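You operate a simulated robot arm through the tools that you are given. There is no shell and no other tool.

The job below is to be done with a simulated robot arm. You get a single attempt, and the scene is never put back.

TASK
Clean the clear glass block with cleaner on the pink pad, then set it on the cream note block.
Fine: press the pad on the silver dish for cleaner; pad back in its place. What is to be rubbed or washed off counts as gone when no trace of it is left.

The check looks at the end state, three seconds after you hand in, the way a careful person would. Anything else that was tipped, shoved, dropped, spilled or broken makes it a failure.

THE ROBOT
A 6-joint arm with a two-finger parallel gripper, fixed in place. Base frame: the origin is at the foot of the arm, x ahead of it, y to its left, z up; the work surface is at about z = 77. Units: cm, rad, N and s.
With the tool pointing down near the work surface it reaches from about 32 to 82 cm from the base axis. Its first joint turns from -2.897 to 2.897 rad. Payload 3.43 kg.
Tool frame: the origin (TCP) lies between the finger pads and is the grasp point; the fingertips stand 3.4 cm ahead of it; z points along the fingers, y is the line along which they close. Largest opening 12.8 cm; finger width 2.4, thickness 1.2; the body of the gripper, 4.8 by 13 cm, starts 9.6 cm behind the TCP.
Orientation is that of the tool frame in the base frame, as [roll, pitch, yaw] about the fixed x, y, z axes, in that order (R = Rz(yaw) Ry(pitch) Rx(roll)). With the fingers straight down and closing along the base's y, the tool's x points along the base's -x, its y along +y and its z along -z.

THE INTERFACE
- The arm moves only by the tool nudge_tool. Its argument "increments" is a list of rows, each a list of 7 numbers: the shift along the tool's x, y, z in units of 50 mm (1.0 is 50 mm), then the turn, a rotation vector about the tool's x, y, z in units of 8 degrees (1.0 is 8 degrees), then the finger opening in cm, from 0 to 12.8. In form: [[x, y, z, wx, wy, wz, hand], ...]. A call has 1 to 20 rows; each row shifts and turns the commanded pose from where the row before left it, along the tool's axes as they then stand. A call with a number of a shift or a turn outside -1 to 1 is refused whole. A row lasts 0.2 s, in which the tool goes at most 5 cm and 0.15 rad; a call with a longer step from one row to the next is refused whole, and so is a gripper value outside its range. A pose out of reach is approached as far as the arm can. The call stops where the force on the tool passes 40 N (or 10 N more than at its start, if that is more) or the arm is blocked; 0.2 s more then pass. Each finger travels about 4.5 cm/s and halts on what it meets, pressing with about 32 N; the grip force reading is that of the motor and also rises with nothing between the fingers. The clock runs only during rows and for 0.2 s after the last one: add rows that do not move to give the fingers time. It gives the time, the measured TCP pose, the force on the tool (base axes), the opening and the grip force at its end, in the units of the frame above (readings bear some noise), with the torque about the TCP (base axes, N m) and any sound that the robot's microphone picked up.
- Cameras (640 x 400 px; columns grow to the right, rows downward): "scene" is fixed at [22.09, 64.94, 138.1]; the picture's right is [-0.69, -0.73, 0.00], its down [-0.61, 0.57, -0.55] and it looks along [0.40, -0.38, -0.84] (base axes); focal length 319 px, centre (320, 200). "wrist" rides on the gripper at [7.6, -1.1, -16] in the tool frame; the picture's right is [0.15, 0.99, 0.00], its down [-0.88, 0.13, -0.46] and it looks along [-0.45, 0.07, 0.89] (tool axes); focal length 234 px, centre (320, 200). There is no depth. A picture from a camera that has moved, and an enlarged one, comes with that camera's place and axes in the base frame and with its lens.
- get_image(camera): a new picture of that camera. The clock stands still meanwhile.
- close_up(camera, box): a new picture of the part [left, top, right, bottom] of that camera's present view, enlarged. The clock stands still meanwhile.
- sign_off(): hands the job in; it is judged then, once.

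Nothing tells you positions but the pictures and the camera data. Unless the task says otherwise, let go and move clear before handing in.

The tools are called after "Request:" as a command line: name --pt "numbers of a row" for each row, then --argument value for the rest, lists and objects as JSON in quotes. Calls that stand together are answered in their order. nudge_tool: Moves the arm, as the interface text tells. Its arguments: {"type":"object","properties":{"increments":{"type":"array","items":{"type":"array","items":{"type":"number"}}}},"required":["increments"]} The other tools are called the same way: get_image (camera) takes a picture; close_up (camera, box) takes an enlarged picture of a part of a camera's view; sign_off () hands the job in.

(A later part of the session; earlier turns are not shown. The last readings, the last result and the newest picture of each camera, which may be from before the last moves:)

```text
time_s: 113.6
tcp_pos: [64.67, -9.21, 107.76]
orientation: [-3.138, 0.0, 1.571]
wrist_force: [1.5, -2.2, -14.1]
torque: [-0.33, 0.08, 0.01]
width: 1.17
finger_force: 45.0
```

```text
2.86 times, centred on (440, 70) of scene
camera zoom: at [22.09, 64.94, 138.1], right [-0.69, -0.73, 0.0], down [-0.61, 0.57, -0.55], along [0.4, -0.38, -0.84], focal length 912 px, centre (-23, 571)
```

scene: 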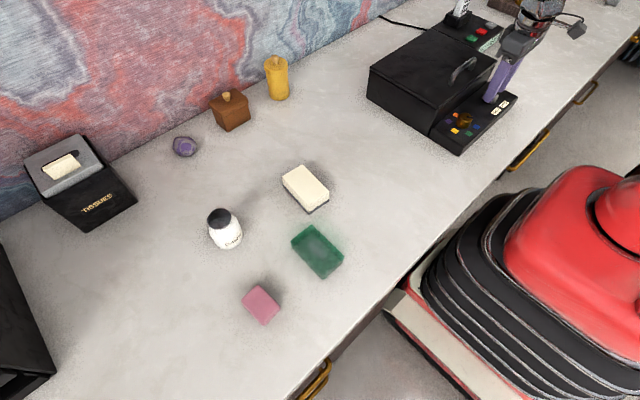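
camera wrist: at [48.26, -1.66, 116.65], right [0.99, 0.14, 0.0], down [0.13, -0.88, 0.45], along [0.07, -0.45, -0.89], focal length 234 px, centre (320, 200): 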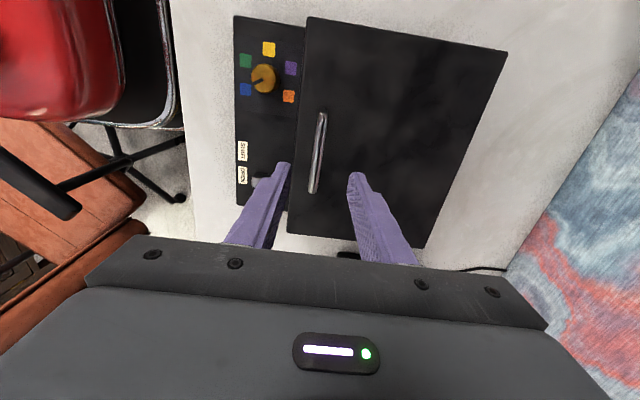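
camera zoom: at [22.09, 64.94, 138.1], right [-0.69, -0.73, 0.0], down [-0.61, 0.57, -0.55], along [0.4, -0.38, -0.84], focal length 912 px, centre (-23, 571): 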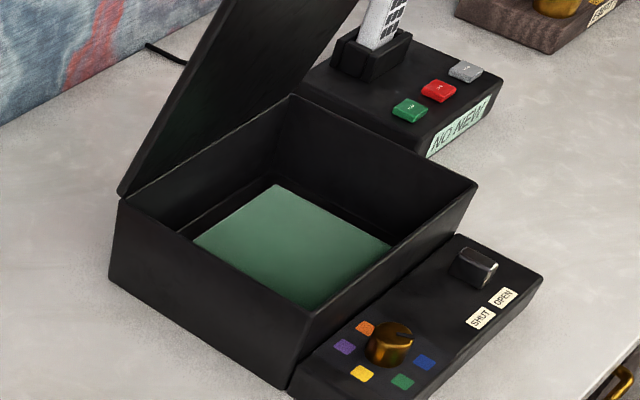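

The lid is at about 72° and moving easily. I'll go on past vertical.

Request:
nudge_tool --pt "0 0.26 0.0 0 0 0 0.5" --pt "0 0.26 -0.02 0 0 0 0.5"

Request:
nudge_tool --pt "0 0.26 0.016 0 0 0 0.5" --pt "0 0.26 0.016 0 0 0 0.5"

Request:
nudge_tool --pt "0 0.255 0.053 0 0 0 0.5" --pt "0 0.255 0.053 0 0 0 0.5"

Request:
get_image --camera "scene"

Request:
get_image --camera "wrist"

```text
time_s: 114.2
tcp_pos: [67.4, -9.26, 107.86]
orientation: [3.139, -0.001, 1.572]
wrist_force: [0.5, 4.7, 3.5]
torque: [0.75, -0.01, 0.02]
width: 1.18
finger_force: 45.1
```

```text
time_s: 114.8
tcp_pos: [70.1, -9.32, 107.75]
orientation: [3.138, -0.001, 1.571]
wrist_force: [2.9, 4.8, 10.8]
torque: [0.33, -0.08, 0.0]
width: 1.12
finger_force: 45.2
```

```text
time_s: 115.4
tcp_pos: [72.67, -9.16, 107.17]
orientation: [3.137, -0.002, 1.572]
wrist_force: [8.7, 8.5, 21.9]
torque: [0.32, -0.31, 0.0]
width: 1.12
finger_force: 44.4
```

```text
taken
```

scene: 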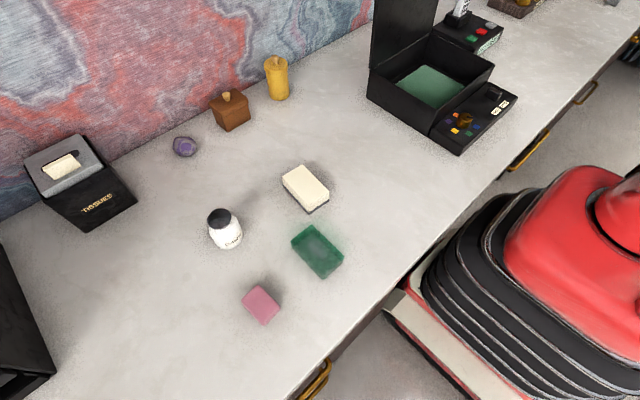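

```text
taken
camera wrist: at [71.53, -1.66, 123.12], right [0.99, 0.15, 0.0], down [0.13, -0.88, 0.46], along [0.07, -0.45, -0.89], focal length 234 px, centre (320, 200)
```

wrist: 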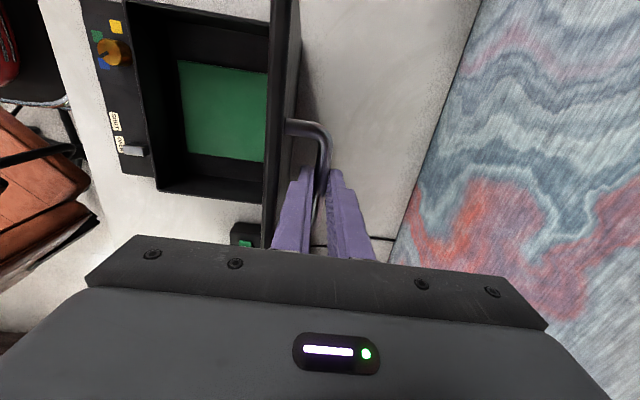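

From above, the whole box floor is visible past the lid. I'll enlarge it to be certain.

Request:
close_up --camera "wrist" --box '[110, 0, 310, 210]'

Request:
close_up --camera "scene" --box '[360, 0, 520, 160]'

```text
1.90 times, centred on (210, 105) of wrist
camera zoom: at [71.53, -1.66, 123.12], right [0.99, 0.15, 0.0], down [0.13, -0.88, 0.46], along [0.07, -0.45, -0.89], focal length 446 px, centre (530, 381)
```

zoom: 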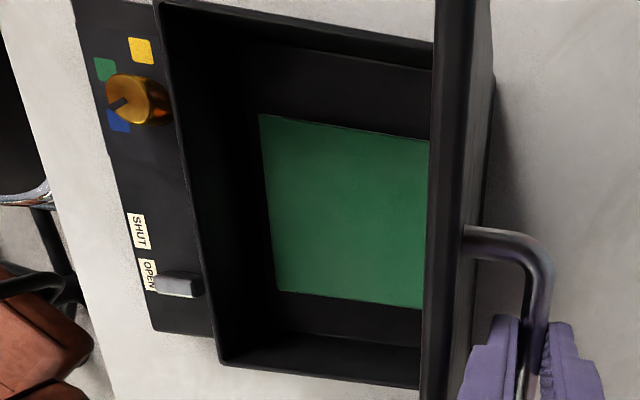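

```text
2.50 times, centred on (440, 80) of scene
camera zoom: at [22.09, 64.94, 138.1], right [-0.69, -0.73, 0.0], down [-0.61, 0.57, -0.55], along [0.4, -0.38, -0.84], focal length 798 px, centre (20, 500)
```

zoom: 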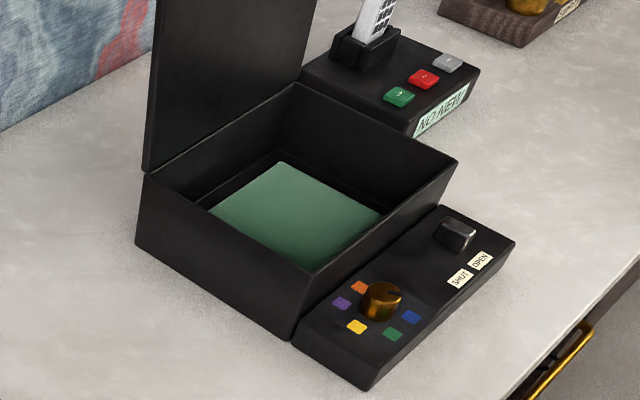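

The box holds no dish, but I think I understand now. The white "Orlaby" bottle has a metallic cap that could be the press-down dish of a solvent dispenser. I'll close the lid along the reverse arc and then inspect that cap.

Request:
nudge_tool --pt "0 -0.24 -0.07 0 0 0 0.5" --pt "0 -0.25 -0.06 0 0 0 0.5" --pt "0 -0.26 -0.016 0 0 0 0.5" --pt "0 -0.26 -0.016 0 0 0 0.5" --pt "0 -0.26 0.02 0 0 0 0.5" --pt "0 -0.26 0.02 0 0 0 0.5"

Request:
nudge_tool --pt "0 -0.254 0.056 0 0 0 0.5" --pt "0 -0.254 0.056 0 0 0 0.5" --pt "0 -0.244 0.091 0 0 0 0.5" --pt "0 -0.244 0.091 0 0 0 0.5"

Request:
nudge_tool --pt "0 -0.229 0.124 0 0 0 0.5" --pt "0 -0.229 0.124 0 0 0 0.5" --pt "0 -0.209 0.155 0 0 0 0.5" --pt "0 -0.209 0.155 0 0 0 0.5"

```text
time_s: 116.8
tcp_pos: [64.78, -9.11, 107.52]
orientation: [-3.137, 0.0, 1.569]
wrist_force: [1.8, -8.7, -17.2]
torque: [-1.2, -0.01, 0.09]
width: 1.16
finger_force: 44.5
```

```text
time_s: 117.8
tcp_pos: [59.9, -9.23, 106.25]
orientation: [-3.141, -0.002, 1.569]
wrist_force: [1.7, -2.8, -3.9]
torque: [-0.5, -0.14, 0.01]
width: 1.14
finger_force: 45.1
```

```text
time_s: 118.8
tcp_pos: [55.57, -9.17, 103.57]
orientation: [3.14, -0.003, 1.571]
wrist_force: [2.5, 14.9, -5.8]
torque: [0.01, -0.17, -0.02]
width: 1.16
finger_force: 44.8
```

The lid is coming down smoothly with low loads. I'll continue to closed.

Request:
nudge_tool --pt "0 -0.175 0.17 0 0 0 0.5" --pt "0 -0.175 0.17 0 0 0 0.5" --pt "0 -0.17 0.21 0 0 0 0.5" --pt "0 -0.17 0.22 0 0 0 0.5"

Request:
nudge_tool --pt "0 -0.129 0.226 0 0 0 0.5" --pt "0 -0.129 0.226 0 0 0 0.5" --pt "0 -0.095 0.24 0 0 0 0.5" --pt "0 -0.095 0.24 0 0 0 0.5"

Request:
nudge_tool --pt "0 -0.03 0.14 0 0 0 0.5" --pt "0 -0.03 0.14 0 0 0 0.5" --pt "0 -0.03 0.1 0 0 0 0.5" --pt "0 -0.02 0.08 0 0 0 0.5"

Request:
close_up --camera "scene" --box '[340, 0, 540, 140]'

```text
time_s: 119.8
tcp_pos: [51.91, -9.34, 99.58]
orientation: [3.14, -0.002, 1.569]
wrist_force: [0.2, 13.2, -1.0]
torque: [0.46, -0.1, 0.0]
width: 1.18
finger_force: 45.2
```

```text
time_s: 120.8
tcp_pos: [49.74, -9.23, 94.92]
orientation: [-3.141, 0.001, 1.572]
wrist_force: [-5.4, -9.2, 0.2]
torque: [-0.63, 0.06, -0.01]
width: 1.15
finger_force: 45.1
```

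```text
time_s: 121.8
tcp_pos: [49.19, -9.28, 92.63]
orientation: [-3.14, -0.002, 1.57]
wrist_force: [-25.2, -20.9, 3.7]
torque: [-1.05, 0.48, 0.09]
width: 1.17
finger_force: 45.2
```

```text
2.86 times, centred on (440, 70) of scene
camera zoom: at [22.09, 64.94, 138.1], right [-0.69, -0.73, 0.0], down [-0.61, 0.57, -0.55], along [0.4, -0.38, -0.84], focal length 912 px, centre (-23, 571)
```

zoom: 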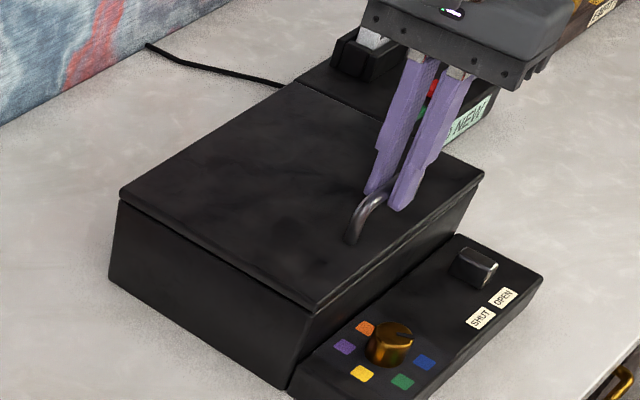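

The lid is closed. I'll relieve the load, release, rise, turn back and restore the slider to SHUT.

Request:
nudge_tool --pt "-0.03 -0.05 0.02 0 0 0 0.5" --pt "0 0 0 0 0 0 3" --pt "0 0 0 0 0 0 5" --pt "0 0 0 0 0 0 5" --pt "0 0 -0.5 0 0 0 5" --pt "0 0 -1 0 0 0 5" --pt "0 0 -0.5 0 0 -1 5" --pt "0 0 0 0 0 -1 5" --pt "0 0 0 0 0 -1 5" --pt "0 0 0 0 0 -1 5" --pt "0 0 0 0 0 -1 5" --pt "0 0 0 0 0 -1 5" --pt "0 0 0 0 0 -1 5" --pt "0 0 0 0 0 -1 5" --pt "0 0 0 0 0 -1 5" --pt "0 0 0 0 0 -1 5" --pt "0 0 0 0 0 -1 5" --pt "0 0 0 0 0 -0.25 5"

Request:
close_up --camera "scene" --box '[340, 0, 540, 140]'

```text
time_s: 125.6
tcp_pos: [48.98, -9.34, 102.43]
orientation: [3.14, -0.001, -3.14]
wrist_force: [0.6, -0.1, -0.1]
torque: [0.03, 0.01, -0.03]
width: 5.0
finger_force: 0.1
```

```text
2.86 times, centred on (440, 70) of scene
camera zoom: at [22.09, 64.94, 138.1], right [-0.69, -0.73, 0.0], down [-0.61, 0.57, -0.55], along [0.4, -0.38, -0.84], focal length 912 px, centre (-23, 571)
```

zoom: 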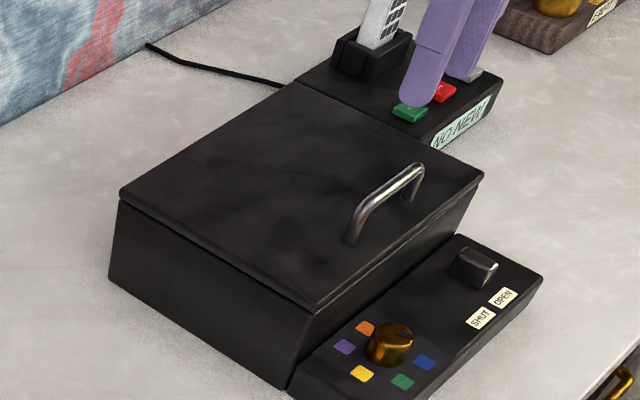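

The box is as it was, apart from the slider. I'll repeat the earlier motion to slide it back to SHUT, then rise.

Request:
nudge_tool --pt "0.5 -0.5 0 0 0 0 5" --pt "0.5 -0.5 0 0 0 0 5" --pt "0.53 -0.52 0 0 0 0 5" --pt "0 0 1 0 0 0 5" --pt "0 0 1 0 0 0 5" --pt "0 0 0.8 0 0 0 5" --pt "0 0 0.4 0 0 0 5" --pt "0 0 0.22 0 0 0 5" --pt "0 0.15 0 0 0 0 5" --pt "0 0.15 0 0 0 0 5" --pt "0 0.15 0 0 0 0 5" --pt "0 0.15 0 0 0 0 5" --pt "0 0.15 0 0 0 0 5" --pt "0 0.15 0 0 0 0 5" --pt "0 0.1 0 0 0 0 5" --pt "0 0.1 0 0 0 0 5"

Request:
get_image --camera "wrist"

```text
time_s: 129.0
tcp_pos: [41.33, -11.6, 85.33]
orientation: [3.14, -0.001, 3.139]
wrist_force: [-0.6, -1.5, -0.3]
torque: [-0.08, -0.01, 0.0]
width: 5.15
finger_force: 1.1
```

```text
taken
camera wrist: at [33.9, -12.64, 101.28], right [-0.15, 0.99, 0.0], down [0.88, 0.13, 0.46], along [0.45, 0.07, -0.89], focal length 234 px, centre (320, 200)
```

wrist: 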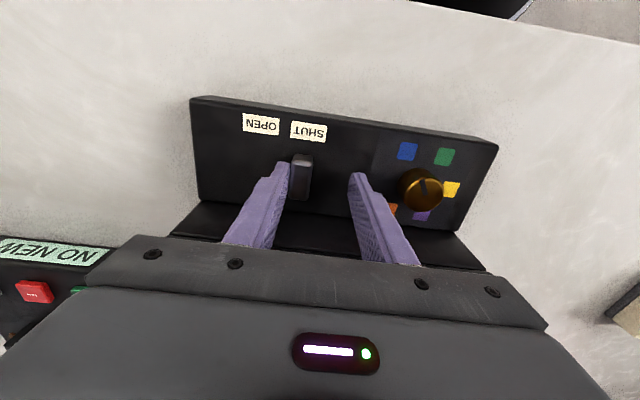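

The slider is back at SHUT. Now I'll rise, move toward the bottle, and look closely at its cap.

Request:
nudge_tool --pt "0 -0.1 0 0 0 0 5" --pt "0 0 -1 0 0 0 5" --pt "0 0 -1 0 0 0 6" --pt "0 0 -1 0 0 0 8" --pt "0 0 -1 0 0 0 10" --pt "-0.2 0.9 0 0 0 0 12.8" --pt "-0.2 0.9 0 0 0 0 12.8" --pt "-0.2 0.9 0 0 0 0 12.8" --pt "-0.2 0.9 0 0 0 0 12.8" --pt "-0.2 0.9 0 0 0 0 12.8" --pt "-0.2 0.9 0 0 0 0 12.8" --pt "-0.2 0.9 0 0 0 0 12.8" --pt "-0.2 0.9 0 0 0 0 12.8" --pt "-0.2 0.9 0 0 0 0 12.8" --pt "-0.2 0.9 0 0 0 0 12.8" --pt "-0.2 0.9 0 0 0 0 12.8" --pt "-0.2 0.9 0 0 0 0 12.8"

Request:
get_image --camera "wrist"

Request:
close_up --camera "scene" --box '[195, 195, 260, 260]'

```text
time_s: 132.6
tcp_pos: [53.12, 42.21, 105.85]
orientation: [3.141, 0.0, 3.14]
wrist_force: [-0.4, -0.2, 0.9]
torque: [0.01, -0.03, -0.03]
width: 12.79
finger_force: 0.1
```

```text
taken
camera wrist: at [45.54, 41.07, 121.83], right [-0.14, 0.99, 0.0], down [0.88, 0.13, 0.46], along [0.45, 0.07, -0.89], focal length 234 px, centre (320, 200)
```

wrist: 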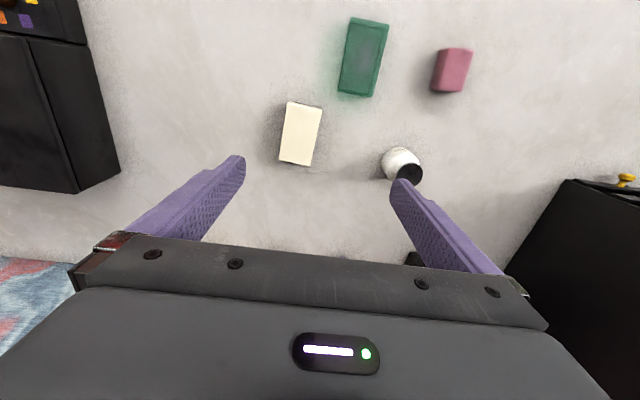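

```text
6.15 times, centred on (228, 228) of scene
camera zoom: at [22.09, 64.94, 138.1], right [-0.69, -0.73, 0.0], down [-0.61, 0.57, -0.55], along [0.4, -0.38, -0.84], focal length 1965 px, centre (889, 31)
```

zoom: 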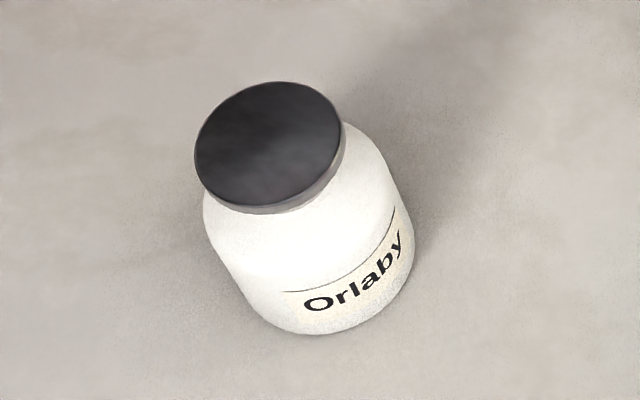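

The bottle's cap is a shiny metal disc, so this is a press-down cleaner dispenser and the cap is the silver dish, at about (56.4, 57.8), top z≈86.3. I'll now measure the pad and the glass block closely.

Request:
close_up --camera "wrist" --box '[320, 5, 480, 105]'

Request:
close_up --camera "wrist" --box '[265, 90, 345, 180]'

Request:
close_up --camera "scene" --box '[225, 270, 300, 340]'

Request:
close_up --camera "scene" --box '[270, 155, 350, 220]'

```text
4.00 times, centred on (400, 55) of wrist
camera zoom: at [45.54, 41.07, 121.83], right [-0.14, 0.99, 0.0], down [0.88, 0.13, 0.46], along [0.45, 0.07, -0.89], focal length 937 px, centre (0, 780)
```

zoom: 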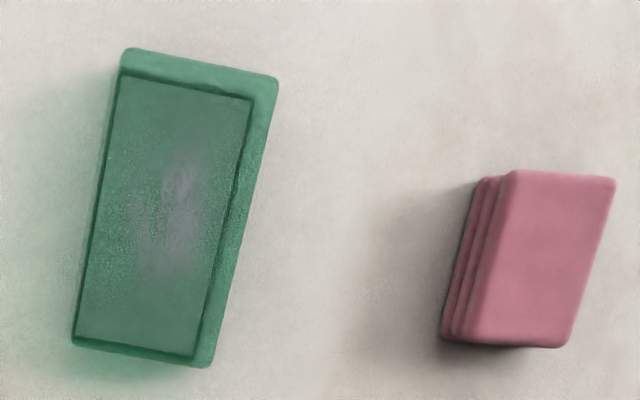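

```text
4.44 times, centred on (305, 135) of wrist
camera zoom: at [45.54, 41.07, 121.83], right [-0.14, 0.99, 0.0], down [0.88, 0.13, 0.46], along [0.45, 0.07, -0.89], focal length 1041 px, centre (387, 489)
```

zoom: 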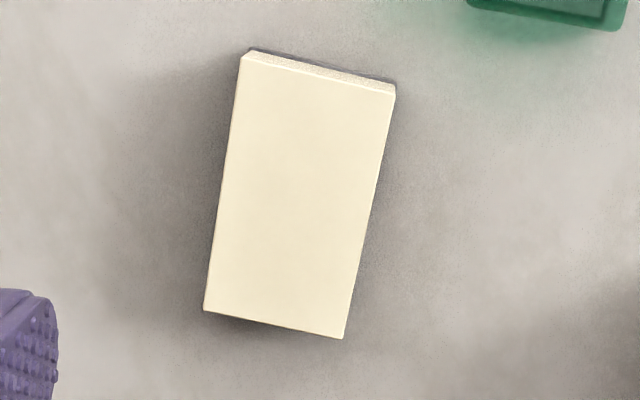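

```text
5.71 times, centred on (262, 305) of scene
camera zoom: at [22.09, 64.94, 138.1], right [-0.69, -0.73, 0.0], down [-0.61, 0.57, -0.55], along [0.4, -0.38, -0.84], focal length 1825 px, centre (649, -400)
```

zoom: 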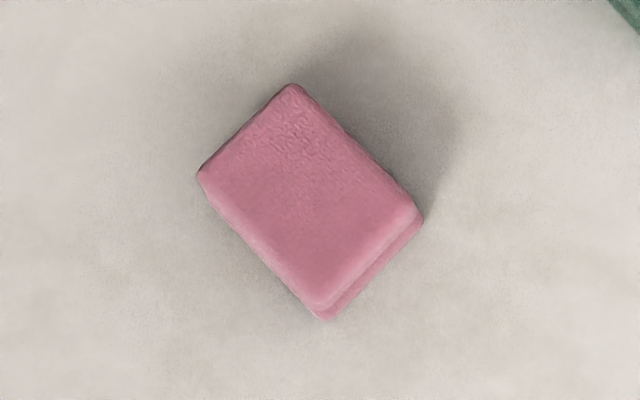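

```text
6.15 times, centred on (310, 188) of scene
camera zoom: at [22.09, 64.94, 138.1], right [-0.69, -0.73, 0.0], down [-0.61, 0.57, -0.55], along [0.4, -0.38, -0.84], focal length 1965 px, centre (382, 277)
```

zoom: 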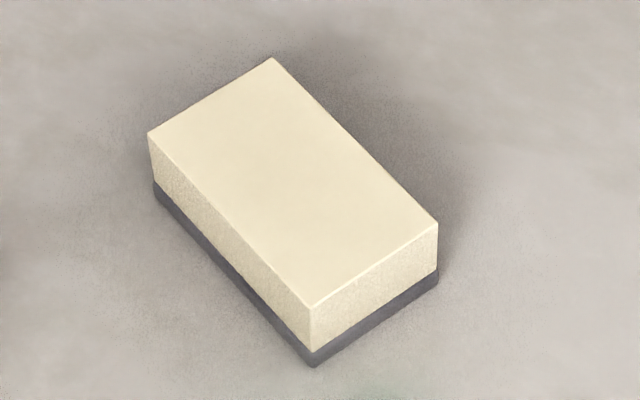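

I've measured the pieces: pad centre (41.0, 61.65), 5.7×4 cm, top z≈80.2; glass block centre (41.8, 47.0), 9.8×5.6 cm, top z≈79.3, smudge on its top; note block centre (54.6, 38.7), yaw about -5°, top z≈80.8. I'll go above the pad with the tool tilted 16° outward, since the bottle is near the reach limit.

Request:
nudge_tool --pt "0.4 0.65 0 0 0 0 10" --pt "0.4 0.65 0 0 0 0 8" --pt "0.4 0.65 0 0 0 0 7" --pt "0.4 0.65 0 0 0 0 7" --pt "0.4 0.65 0 0 0 0 7" --pt "0.56 0.64 0 0 0 0 7" --pt "0 0 0 0 -1 0 7" --pt "0 0 0 0 -1 0 7" --pt "0.2 0 0.7 0 0 0 7" --pt "0.2 0 0.7 0 0 0 7" --pt "0 0 0 0 0 0 7"

Request:
get_image --camera "wrist"

Request:
get_image --camera "scene"

```text
time_s: 135.0
tcp_pos: [40.52, 61.72, 98.11]
orientation: [3.141, 0.28, 3.138]
wrist_force: [0.3, 1.6, 0.6]
torque: [-0.01, -0.02, -0.05]
width: 6.99
finger_force: 0.0
```

```text
taken
camera wrist: at [28.95, 60.66, 111.47], right [-0.14, 0.99, -0.04], down [0.72, 0.13, 0.68], along [0.68, 0.07, -0.73], focal length 234 px, centre (320, 200)
```

wrist: 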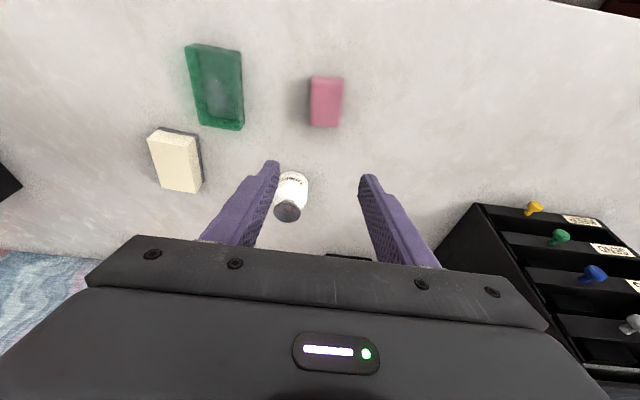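

```text
taken
```

scene: 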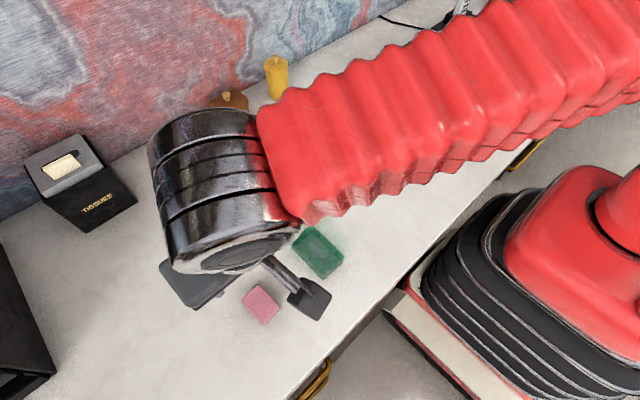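

The pad lies between the fingers' paths and nothing is in the way. I'll descend along the vertical with the tilt kept, stopping a little above the grasp height to check.

Request:
nudge_tool --pt "0.236 0 0.796 0 0 0 7" --pt "0.236 0 0.796 0 0 0 7" --pt "0.236 0 0.796 0 0 0 7" --pt "0 0 0 0 0 0 7"

Request:
close_up --camera "wrist" --box '[200, 40, 440, 240]'

Request:
close_up --camera "scene" --box '[190, 220, 340, 340]'

```text
time_s: 136.0
tcp_pos: [40.59, 61.42, 85.63]
orientation: [3.14, 0.279, 3.14]
wrist_force: [-0.8, 1.5, 1.4]
torque: [0.01, -0.03, 0.02]
width: 7.02
finger_force: 0.1
```

```text
2.00 times, centred on (320, 140) of wrist
camera zoom: at [28.99, 60.16, 98.89], right [-0.14, 0.99, -0.04], down [0.72, 0.13, 0.68], along [0.68, 0.07, -0.73], focal length 468 px, centre (320, 320)
```

zoom: 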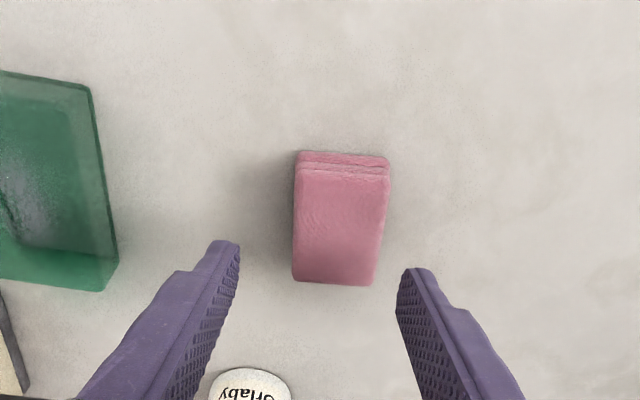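

```text
3.33 times, centred on (265, 280) of scene
camera zoom: at [22.09, 64.94, 138.1], right [-0.69, -0.73, 0.0], down [-0.61, 0.57, -0.55], along [0.4, -0.38, -0.84], focal length 1065 px, centre (503, -67)
```

zoom: 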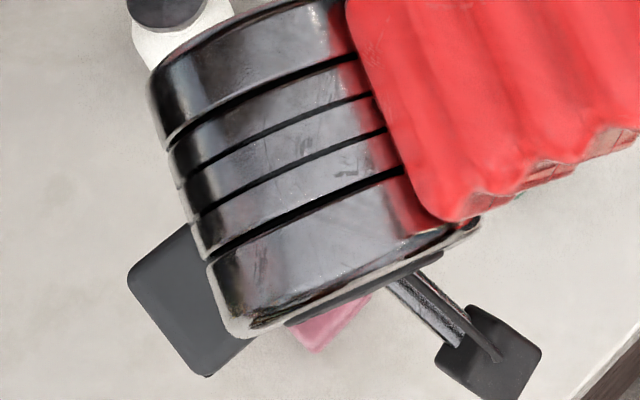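

The pad is centred to within a few millimetres. I'll shift slightly, go down to the grasp height and close.

Request:
nudge_tool --pt "0.146 0.03 0.385 0 0 0 7" --pt "0.146 0.03 0.384 0 0 0 7" --pt "0 0 0 0 0 0 5" --pt "0 0 0 0 0 0 3" --pt "0 0 0 0 0 0 2.5" --pt "0 0 0 0 0 0 2.5" --pt "0 0 0 0 0 0 2.5"

Request:
close_up --camera "wrist" --box '[200, 40, 440, 240]'

```text
time_s: 137.6
tcp_pos: [39.92, 61.88, 81.6]
orientation: [3.139, 0.281, 3.139]
wrist_force: [-0.5, 0.1, 0.1]
torque: [-0.02, 0.01, 0.0]
width: 4.47
finger_force: 31.9
```

```text
2.00 times, centred on (320, 140) of wrist
camera zoom: at [28.48, 60.72, 94.9], right [-0.14, 0.99, -0.04], down [0.72, 0.13, 0.68], along [0.68, 0.07, -0.73], focal length 468 px, centre (320, 320)
```

zoom: 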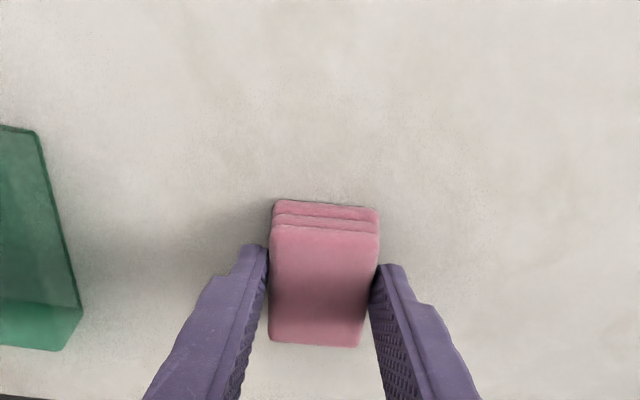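

The pad is gripped (width 4.5 cm, about 32 N) at TCP (39.9, 61.9, 81.6), which I'll reuse for putting it back. I'll lift it straight up and check.

Request:
nudge_tool --pt "-0.19 0 -0.67 0 0 0 2.5" --pt "-0.19 0 -0.67 0 0 0 2.5" --pt "-0.19 0 -0.67 0 0 0 2.5" --pt "-0.2 0 -0.68 0 0 0 2.5" --pt "0 0 0 0 0 0 2.5"

Request:
get_image --camera "wrist"

Request:
get_image --camera "scene"

```text
time_s: 138.8
tcp_pos: [40.11, 61.62, 95.57]
orientation: [3.139, 0.28, 3.141]
wrist_force: [0.5, -0.8, -0.3]
torque: [0.0, -0.02, -0.01]
width: 4.46
finger_force: 31.6
```

```text
taken
camera wrist: at [28.47, 60.6, 108.88], right [-0.14, 0.99, -0.04], down [0.72, 0.13, 0.68], along [0.68, 0.07, -0.73], focal length 234 px, centre (320, 200)
```

wrist: 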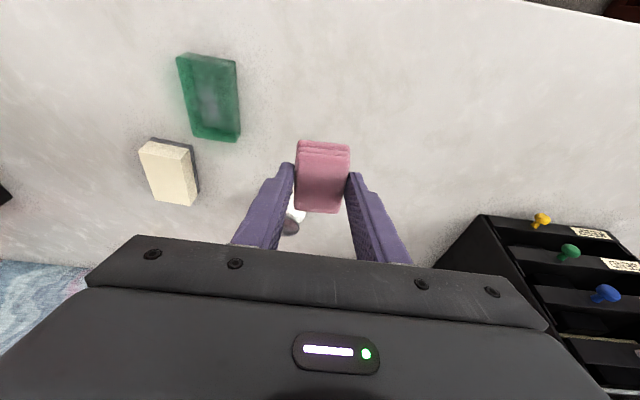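

```text
taken
```

scene: 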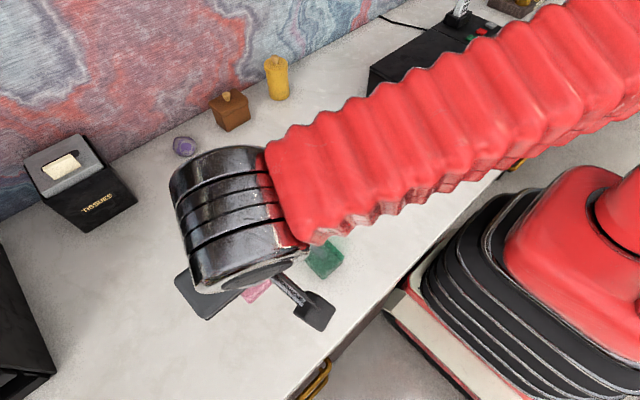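

The pad is held firmly and the bottle stands ahead. I'll carry the pad over the bottle cap, staying 4–5 cm above it, and check alignment.

Request:
nudge_tool --pt "-0.714 -0.184 0.205 0 0 0 2.5" --pt "-0.714 -0.184 0.205 0 0 0 2.5" --pt "-0.714 -0.184 0.205 0 0 0 2.5" --pt "-0.714 -0.184 0.205 0 0 0 2.5" --pt "0 0 0 0 0 0 2.5"

Request:
get_image --camera "wrist"

Request:
get_image --camera "scene"

```text
time_s: 140.0
tcp_pos: [54.84, 58.2, 95.66]
orientation: [3.139, 0.28, 3.141]
wrist_force: [-0.6, -0.4, -0.6]
torque: [0.01, -0.01, -0.02]
width: 4.44
finger_force: 31.9
```

```text
taken
camera wrist: at [43.32, 57.08, 108.88], right [-0.14, 0.99, -0.04], down [0.72, 0.13, 0.68], along [0.68, 0.07, -0.73], focal length 234 px, centre (320, 200)
```

wrist: 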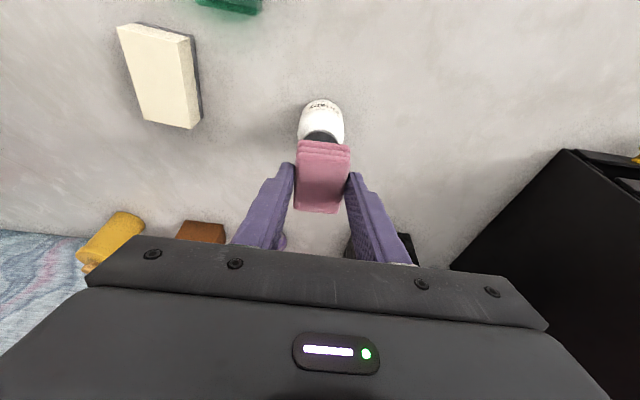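

```text
taken
```

scene: 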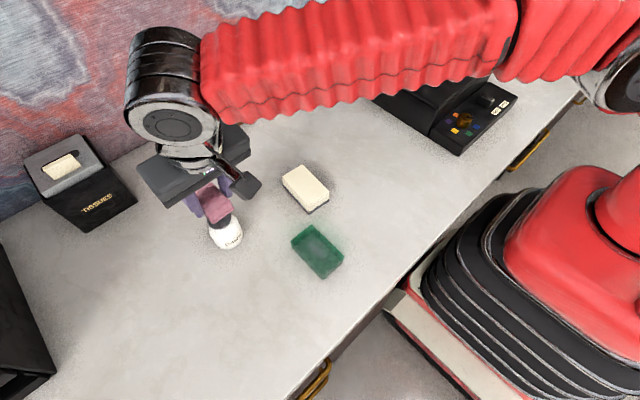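

Request:
close_up --camera "scene" --box '[170, 160, 270, 260]'

Request:
close_up --camera "wrist" --box '[260, 80, 380, 230]'

```text
4.00 times, centred on (220, 210) of scene
camera zoom: at [22.09, 64.94, 138.1], right [-0.69, -0.73, 0.0], down [-0.61, 0.57, -0.55], along [0.4, -0.38, -0.84], focal length 1278 px, centre (720, 160)
```

zoom: 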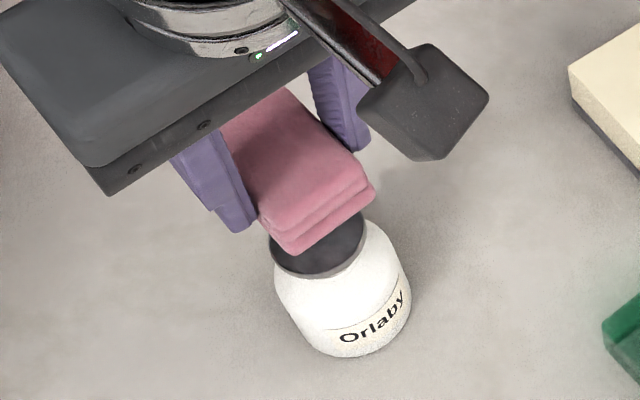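

```text
2.67 times, centred on (320, 155) of wrist
camera zoom: at [43.32, 57.08, 108.88], right [-0.14, 0.99, -0.04], down [0.72, 0.13, 0.68], along [0.68, 0.07, -0.73], focal length 624 px, centre (320, 320)
```

zoom: 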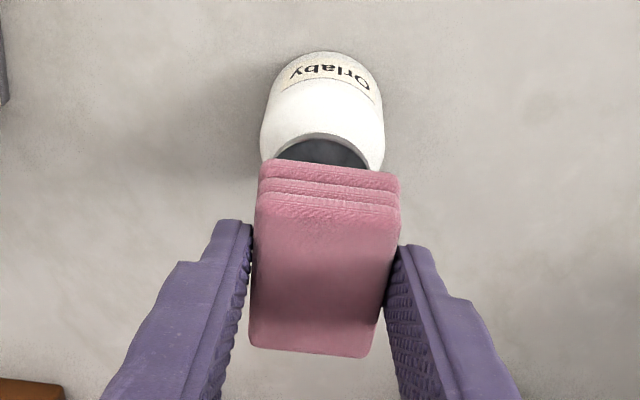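

The pad is level and centred over the cap (both near (56.5, 57.8)). I'll lower until it touches, watching the force.

Request:
nudge_tool --pt "0.11 0 0.385 0 0 0 2.5" --pt "0.11 0 0.385 0 0 0 2.5" --pt "0 0 0 0 0 0 2.5"

Request:
nudge_tool --pt "0.0165 0 0.0577 0 0 0 2.5" --pt "0.0165 0 0.0577 0 0 0 2.5"

Request:
close_up --camera "scene" --box '[170, 160, 270, 260]'

```text
time_s: 140.8
tcp_pos: [54.84, 58.27, 91.53]
orientation: [3.14, 0.279, 3.14]
wrist_force: [0.4, -0.4, -0.3]
torque: [0.0, 0.01, 0.0]
width: 4.4
finger_force: 31.7
```

```text
time_s: 141.4
tcp_pos: [54.78, 58.16, 90.96]
orientation: [3.141, 0.28, 3.14]
wrist_force: [0.1, 0.0, -0.9]
torque: [-0.02, 0.05, 0.01]
width: 4.39
finger_force: 32.3
```

```text
4.00 times, centred on (220, 210) of scene
camera zoom: at [22.09, 64.94, 138.1], right [-0.69, -0.73, 0.0], down [-0.61, 0.57, -0.55], along [0.4, -0.38, -0.84], focal length 1278 px, centre (720, 160)
```

zoom: 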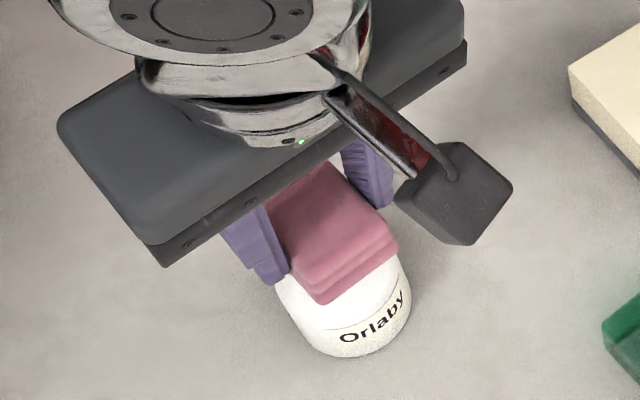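

The pad is almost on the cap with no force yet. I'll press down in small steps.

Request:
nudge_tool --pt "0.0165 0 0.0577 0 0 0 2.5" --pt "0.0165 0 0.0577 0 0 0 2.5"

Request:
nudge_tool --pt "0.011 0 0.0385 0 0 0 2.5" --pt "0.011 0 0.0385 0 0 0 2.5"

```text
time_s: 142.0
tcp_pos: [54.85, 58.28, 90.28]
orientation: [-3.14, 0.279, 3.141]
wrist_force: [0.5, 0.3, -0.4]
torque: [-0.02, 0.01, -0.01]
width: 4.39
finger_force: 32.1
```

```text
time_s: 142.6
tcp_pos: [55.07, 58.1, 90.05]
orientation: [3.14, 0.28, 3.14]
wrist_force: [-0.2, 0.3, -0.3]
torque: [0.01, 0.02, 0.0]
width: 4.4
finger_force: 32.0
```

Still no contact at a pad-bottom height of about 85.4. I'll continue carefully.

Request:
nudge_tool --pt "0.011 0 0.0385 0 0 0 2.5" --pt "0.011 0 0.0385 0 0 0 2.5"

Request:
nudge_tool --pt "0.011 0 0.0385 0 0 0 2.5" --pt "0.011 0 0.0385 0 0 0 2.5"

Request:
close_up --camera "scene" --box '[170, 180, 270, 260]'

```text
time_s: 143.2
tcp_pos: [54.86, 58.19, 89.61]
orientation: [3.141, 0.281, 3.14]
wrist_force: [0.8, 0.8, -0.7]
torque: [0.01, -0.05, -0.03]
width: 4.4
finger_force: 31.8
```

```text
time_s: 143.8
tcp_pos: [54.98, 58.14, 89.39]
orientation: [3.139, 0.279, 3.139]
wrist_force: [-0.1, 0.3, 0.1]
torque: [-0.02, -0.02, 0.02]
width: 4.39
finger_force: 32.2
```

```text
5.00 times, centred on (220, 220) of scene
camera zoom: at [22.09, 64.94, 138.1], right [-0.69, -0.73, 0.0], down [-0.61, 0.57, -0.55], along [0.4, -0.38, -0.84], focal length 1597 px, centre (820, 100)
```

zoom: 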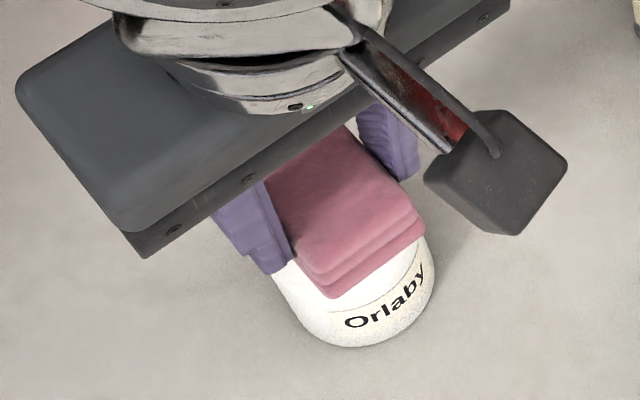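

No contact yet, so the bottle is a little shorter than I estimated. I'll continue down in small steps.

Request:
nudge_tool --pt "0.011 0 0.0385 0 0 0 2.5" --pt "0.011 0 0.0385 0 0 0 2.5" --pt "0.011 0 0.0385 0 0 0 2.5"

Request:
nudge_tool --pt "0.011 0 0.0385 0 0 0 2.5" --pt "0.011 0 0.0385 0 0 0 2.5"

Request:
get_image --camera "wrist"

```text
time_s: 144.6
tcp_pos: [55.1, 58.19, 88.74]
orientation: [3.14, 0.281, 3.14]
wrist_force: [1.1, -0.6, 2.2]
torque: [-0.03, -0.07, 0.03]
width: 4.42
finger_force: 31.5
```

```text
time_s: 145.2
tcp_pos: [55.14, 58.21, 88.63]
orientation: [3.139, 0.282, 3.139]
wrist_force: [0.1, 0.4, 12.5]
torque: [-0.06, -0.24, 0.03]
width: 4.4
finger_force: 32.2
```

```text
taken
camera wrist: at [43.42, 57.04, 101.81], right [-0.14, 0.99, -0.04], down [0.72, 0.13, 0.68], along [0.68, 0.07, -0.73], focal length 234 px, centre (320, 200)
```

wrist: 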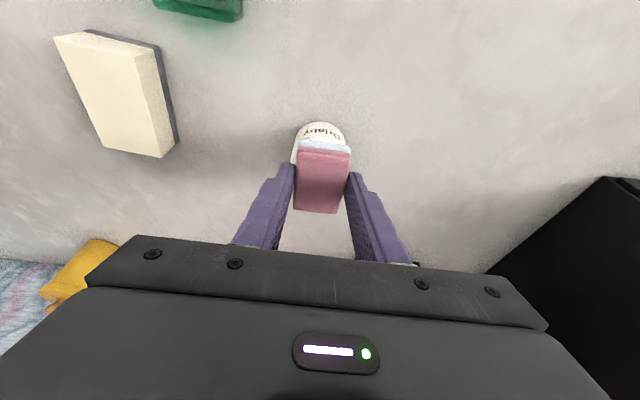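

Contact, and the pad's bottom layer has turned light blue, so it has taken up the cleaner. I'll check with a close-up, press slightly more and then lift.

Request:
close_up --camera "wrist" --box '[260, 100, 380, 220]'

Request:
nudge_tool --pt "0.004 0 0.015 0 0 0 2.5" --pt "0 0 0 0 0 0 2.5" --pt "-0.0275 0 -0.096 0 0 0 2.5" --pt "-0.0551 0 -0.192 0 0 0 2.5" --pt "-0.11 0 -0.385 0 0 0 2.5" --pt "-0.22 0 -0.769 0 0 0 2.5" --pt "0 0 0 0 0 0 2.5"

Request:
get_image --camera "scene"

Request:
close_up --camera "scene" --box '[160, 160, 280, 260]'

Request:
close_up --camera "wrist" --box '[240, 80, 400, 240]'

```text
3.33 times, centred on (320, 160) of wrist
camera zoom: at [43.42, 57.04, 101.81], right [-0.14, 0.99, -0.04], down [0.72, 0.13, 0.68], along [0.68, 0.07, -0.73], focal length 781 px, centre (320, 333)
```

zoom: 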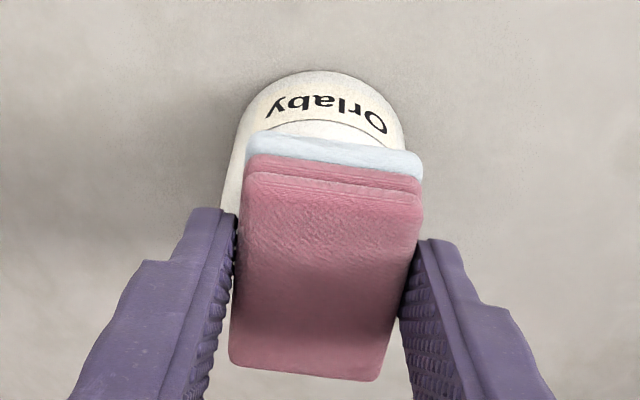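

```text
time_s: 146.8
tcp_pos: [54.89, 58.14, 95.73]
orientation: [-3.141, 0.28, 3.14]
wrist_force: [-1.3, 0.0, -1.5]
torque: [-0.01, -0.01, -0.02]
width: 4.38
finger_force: 32.3
```

```text
taken
```

scene: 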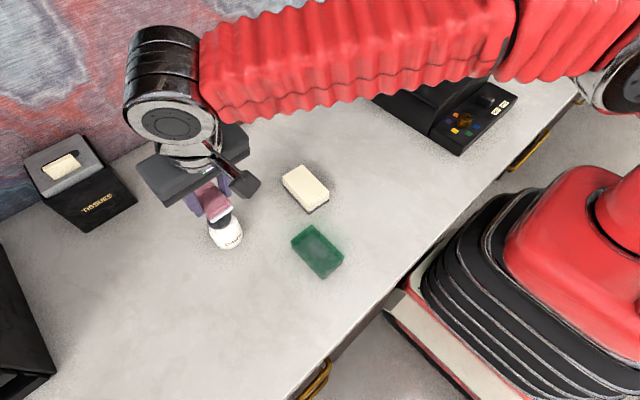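

```text
4.00 times, centred on (220, 210) of scene
camera zoom: at [22.09, 64.94, 138.1], right [-0.69, -0.73, 0.0], down [-0.61, 0.57, -0.55], along [0.4, -0.38, -0.84], focal length 1278 px, centre (720, 160)
```

zoom: 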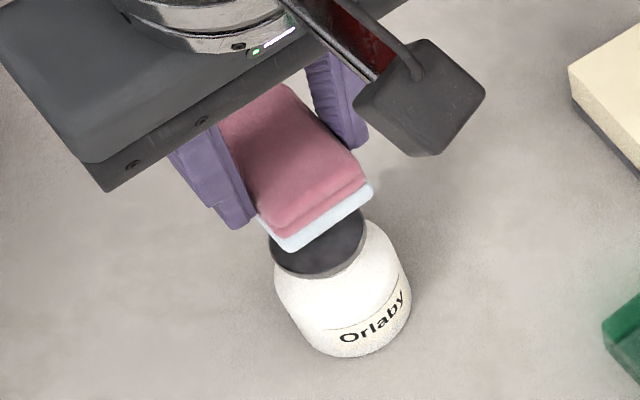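

```text
2.50 times, centred on (320, 160) of wrist
camera zoom: at [43.48, 57.07, 108.93], right [-0.14, 0.99, -0.04], down [0.72, 0.13, 0.68], along [0.68, 0.07, -0.73], focal length 585 px, centre (320, 300)
```

zoom: 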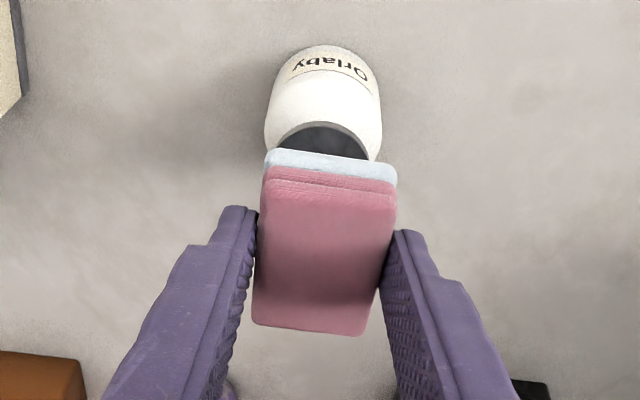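

The pad's underside is wet with cleaner and the bottle is undisturbed. I'll carry the pad over the glass block and lower it to just above the top face.

Request:
nudge_tool --pt "0.6825 -0.546 -0.1957 0 0 0 2.5" --pt "0.6825 -0.546 -0.1957 0 0 0 2.5" --pt "0.6825 -0.546 -0.1957 0 0 0 2.5" --pt "0.6825 -0.546 -0.1957 0 0 0 2.5" --pt "0.22 0 0.769 0 0 0 2.5" --pt "0.22 0 0.769 0 0 0 2.5" --pt "0.08 0 0.27 0 0 0 2.5" --pt "0 0 0 0 0 0 2.5"

Request:
get_image --camera "wrist"

Request:
close_up --camera "scene" --box '[250, 190, 380, 300]'

```text
time_s: 148.6
tcp_pos: [40.95, 47.35, 86.22]
orientation: [3.139, 0.279, 3.139]
wrist_force: [1.0, -0.5, -0.5]
torque: [0.02, -0.01, 0.03]
width: 4.38
finger_force: 31.9
```

```text
taken
camera wrist: at [29.38, 46.08, 99.52], right [-0.14, 0.99, -0.04], down [0.72, 0.13, 0.68], along [0.68, 0.07, -0.73], focal length 234 px, centre (320, 200)
```

wrist: 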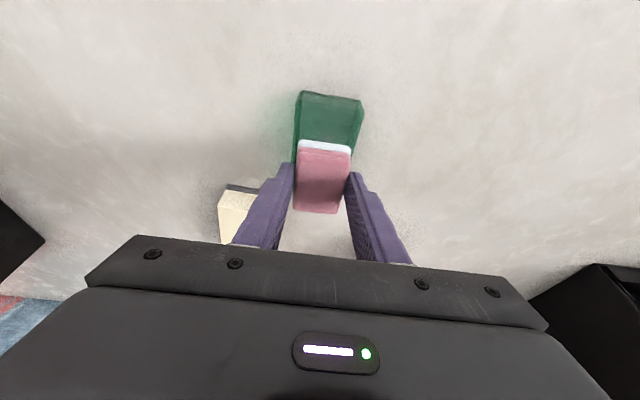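

```text
3.64 times, centred on (315, 245) of scene
camera zoom: at [22.09, 64.94, 138.1], right [-0.69, -0.73, 0.0], down [-0.61, 0.57, -0.55], along [0.4, -0.38, -0.84], focal length 1161 px, centre (338, 36)
```

zoom: 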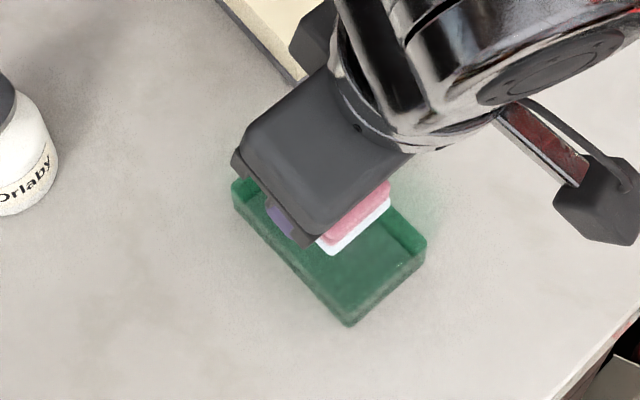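

The pad is over the middle of the block. I'll lower in small steps until I feel light contact.

Request:
nudge_tool --pt "0.055 0 0.192 0 0 0 2.5" --pt "0.0275 0 0.096 0 0 0 2.5" --pt "0.0275 0 0.096 0 0 0 2.5"

Request:
nudge_tool --pt "0.011 0 0.0385 0 0 0 2.5" --pt "0.011 0 0.0385 0 0 0 2.5"

```text
time_s: 149.4
tcp_pos: [40.95, 47.23, 84.66]
orientation: [3.137, 0.283, 3.14]
wrist_force: [-3.0, -9.4, 28.2]
torque: [-0.57, 0.44, 0.09]
width: 4.37
finger_force: 32.2
```

```text
time_s: 149.8
tcp_pos: [41.05, 47.28, 84.64]
orientation: [3.139, 0.284, 3.141]
wrist_force: [0.2, 0.8, 2.8]
torque: [0.05, 0.12, 0.01]
width: 4.39
finger_force: 31.8
stopped in row 1: the force on the tool passed its limit at 43 N (the readings are from after the stop); the commanded pose is now the measured one
```

I have contact at TCP z≈84.65 with a light force of about 3 N. I'll add a touch of pressure and make the first short strokes along x, watching the force.

Request:
nudge_tool --pt "0.0022 0 0.0077 0 0 0 2.5" --pt "-0.096 0 0.0276 0 0 0 2.5" --pt "-0.096 0 0.0276 0 0 0 2.5" --pt "0.096 0 -0.0276 0 0 0 2.5" --pt "0.096 0 -0.0276 0 0 0 2.5"

Request:
close_up --camera "scene" --box '[250, 190, 380, 300]'

```text
time_s: 150.9
tcp_pos: [41.13, 47.15, 84.54]
orientation: [3.136, 0.285, 3.139]
wrist_force: [9.7, -0.2, 19.4]
torque: [-0.14, -0.28, 0.03]
width: 4.39
finger_force: 32.3
```

```text
3.64 times, centred on (315, 245) of scene
camera zoom: at [22.09, 64.94, 138.1], right [-0.69, -0.73, 0.0], down [-0.61, 0.57, -0.55], along [0.4, -0.38, -0.84], focal length 1161 px, centre (338, 36)
```

zoom: 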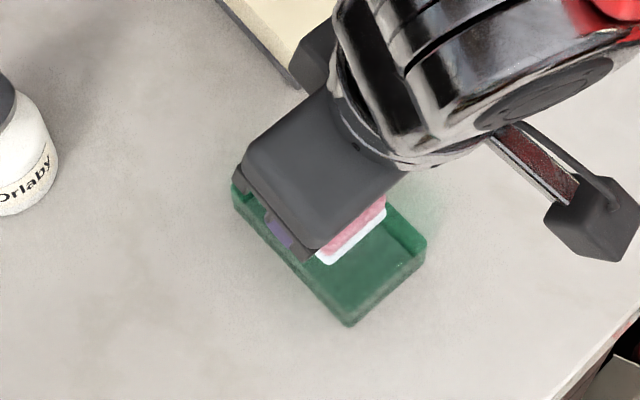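

The block holds still while being rubbed (about 19 N normal, 10 N drag). I'll make longer strokes along x over the middle.

Request:
nudge_tool --pt "0.132 0 -0.045 0 0 0 2.5" --pt "0.1346 0 -0.0386 0 0 0 2.5" --pt "0.1346 0 -0.0386 0 0 0 2.5" --pt "0.1346 0 -0.0386 0 0 0 2.5" --pt "-0.1346 0 0.0386 0 0 0 2.5" --pt "-0.1346 0 0.0386 0 0 0 2.5" --pt "-0.1346 0 0.0386 0 0 0 2.5" --pt "-0.1346 0 0.0386 0 0 0 2.5" --pt "-0.1346 0 0.0386 0 0 0 2.5" --pt "-0.1346 0 0.0386 0 0 0 2.5" --pt "-0.1346 0 0.0386 0 0 0 2.5" --pt "0.1346 0 -0.0386 0 0 0 2.5" --pt "0.1346 0 -0.0386 0 0 0 2.5" --pt "0.1346 0 -0.0386 0 0 0 2.5"

Request:
get_image --camera "wrist"

Request:
close_up --camera "scene" --box '[250, 190, 380, 300]'

```text
time_s: 153.9
tcp_pos: [41.01, 47.41, 84.56]
orientation: [3.138, 0.285, 3.139]
wrist_force: [5.8, 1.0, 11.4]
torque: [-0.04, -0.31, 0.06]
width: 4.4
finger_force: 32.0
```

```text
taken
camera wrist: at [29.34, 46.21, 97.75], right [-0.14, 0.99, -0.04], down [0.72, 0.13, 0.68], along [0.68, 0.07, -0.73], focal length 234 px, centre (320, 200)
```

wrist: 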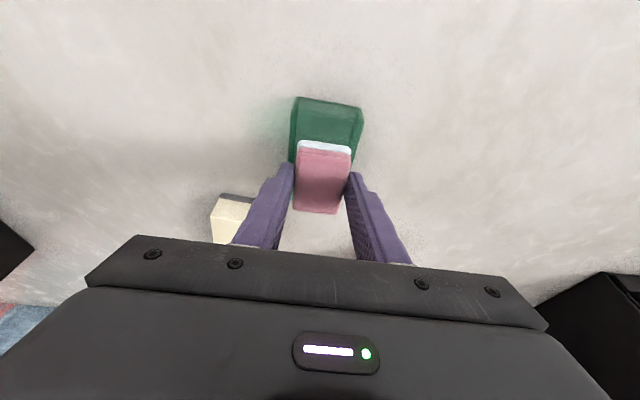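

```text
3.64 times, centred on (315, 245) of scene
camera zoom: at [22.09, 64.94, 138.1], right [-0.69, -0.73, 0.0], down [-0.61, 0.57, -0.55], along [0.4, -0.38, -0.84], focal length 1161 px, centre (338, 36)
```

zoom: 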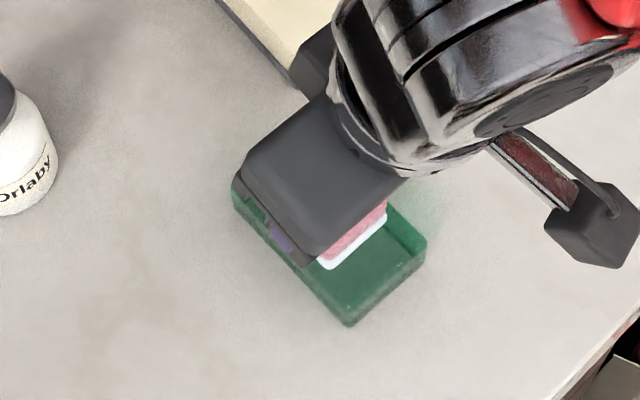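

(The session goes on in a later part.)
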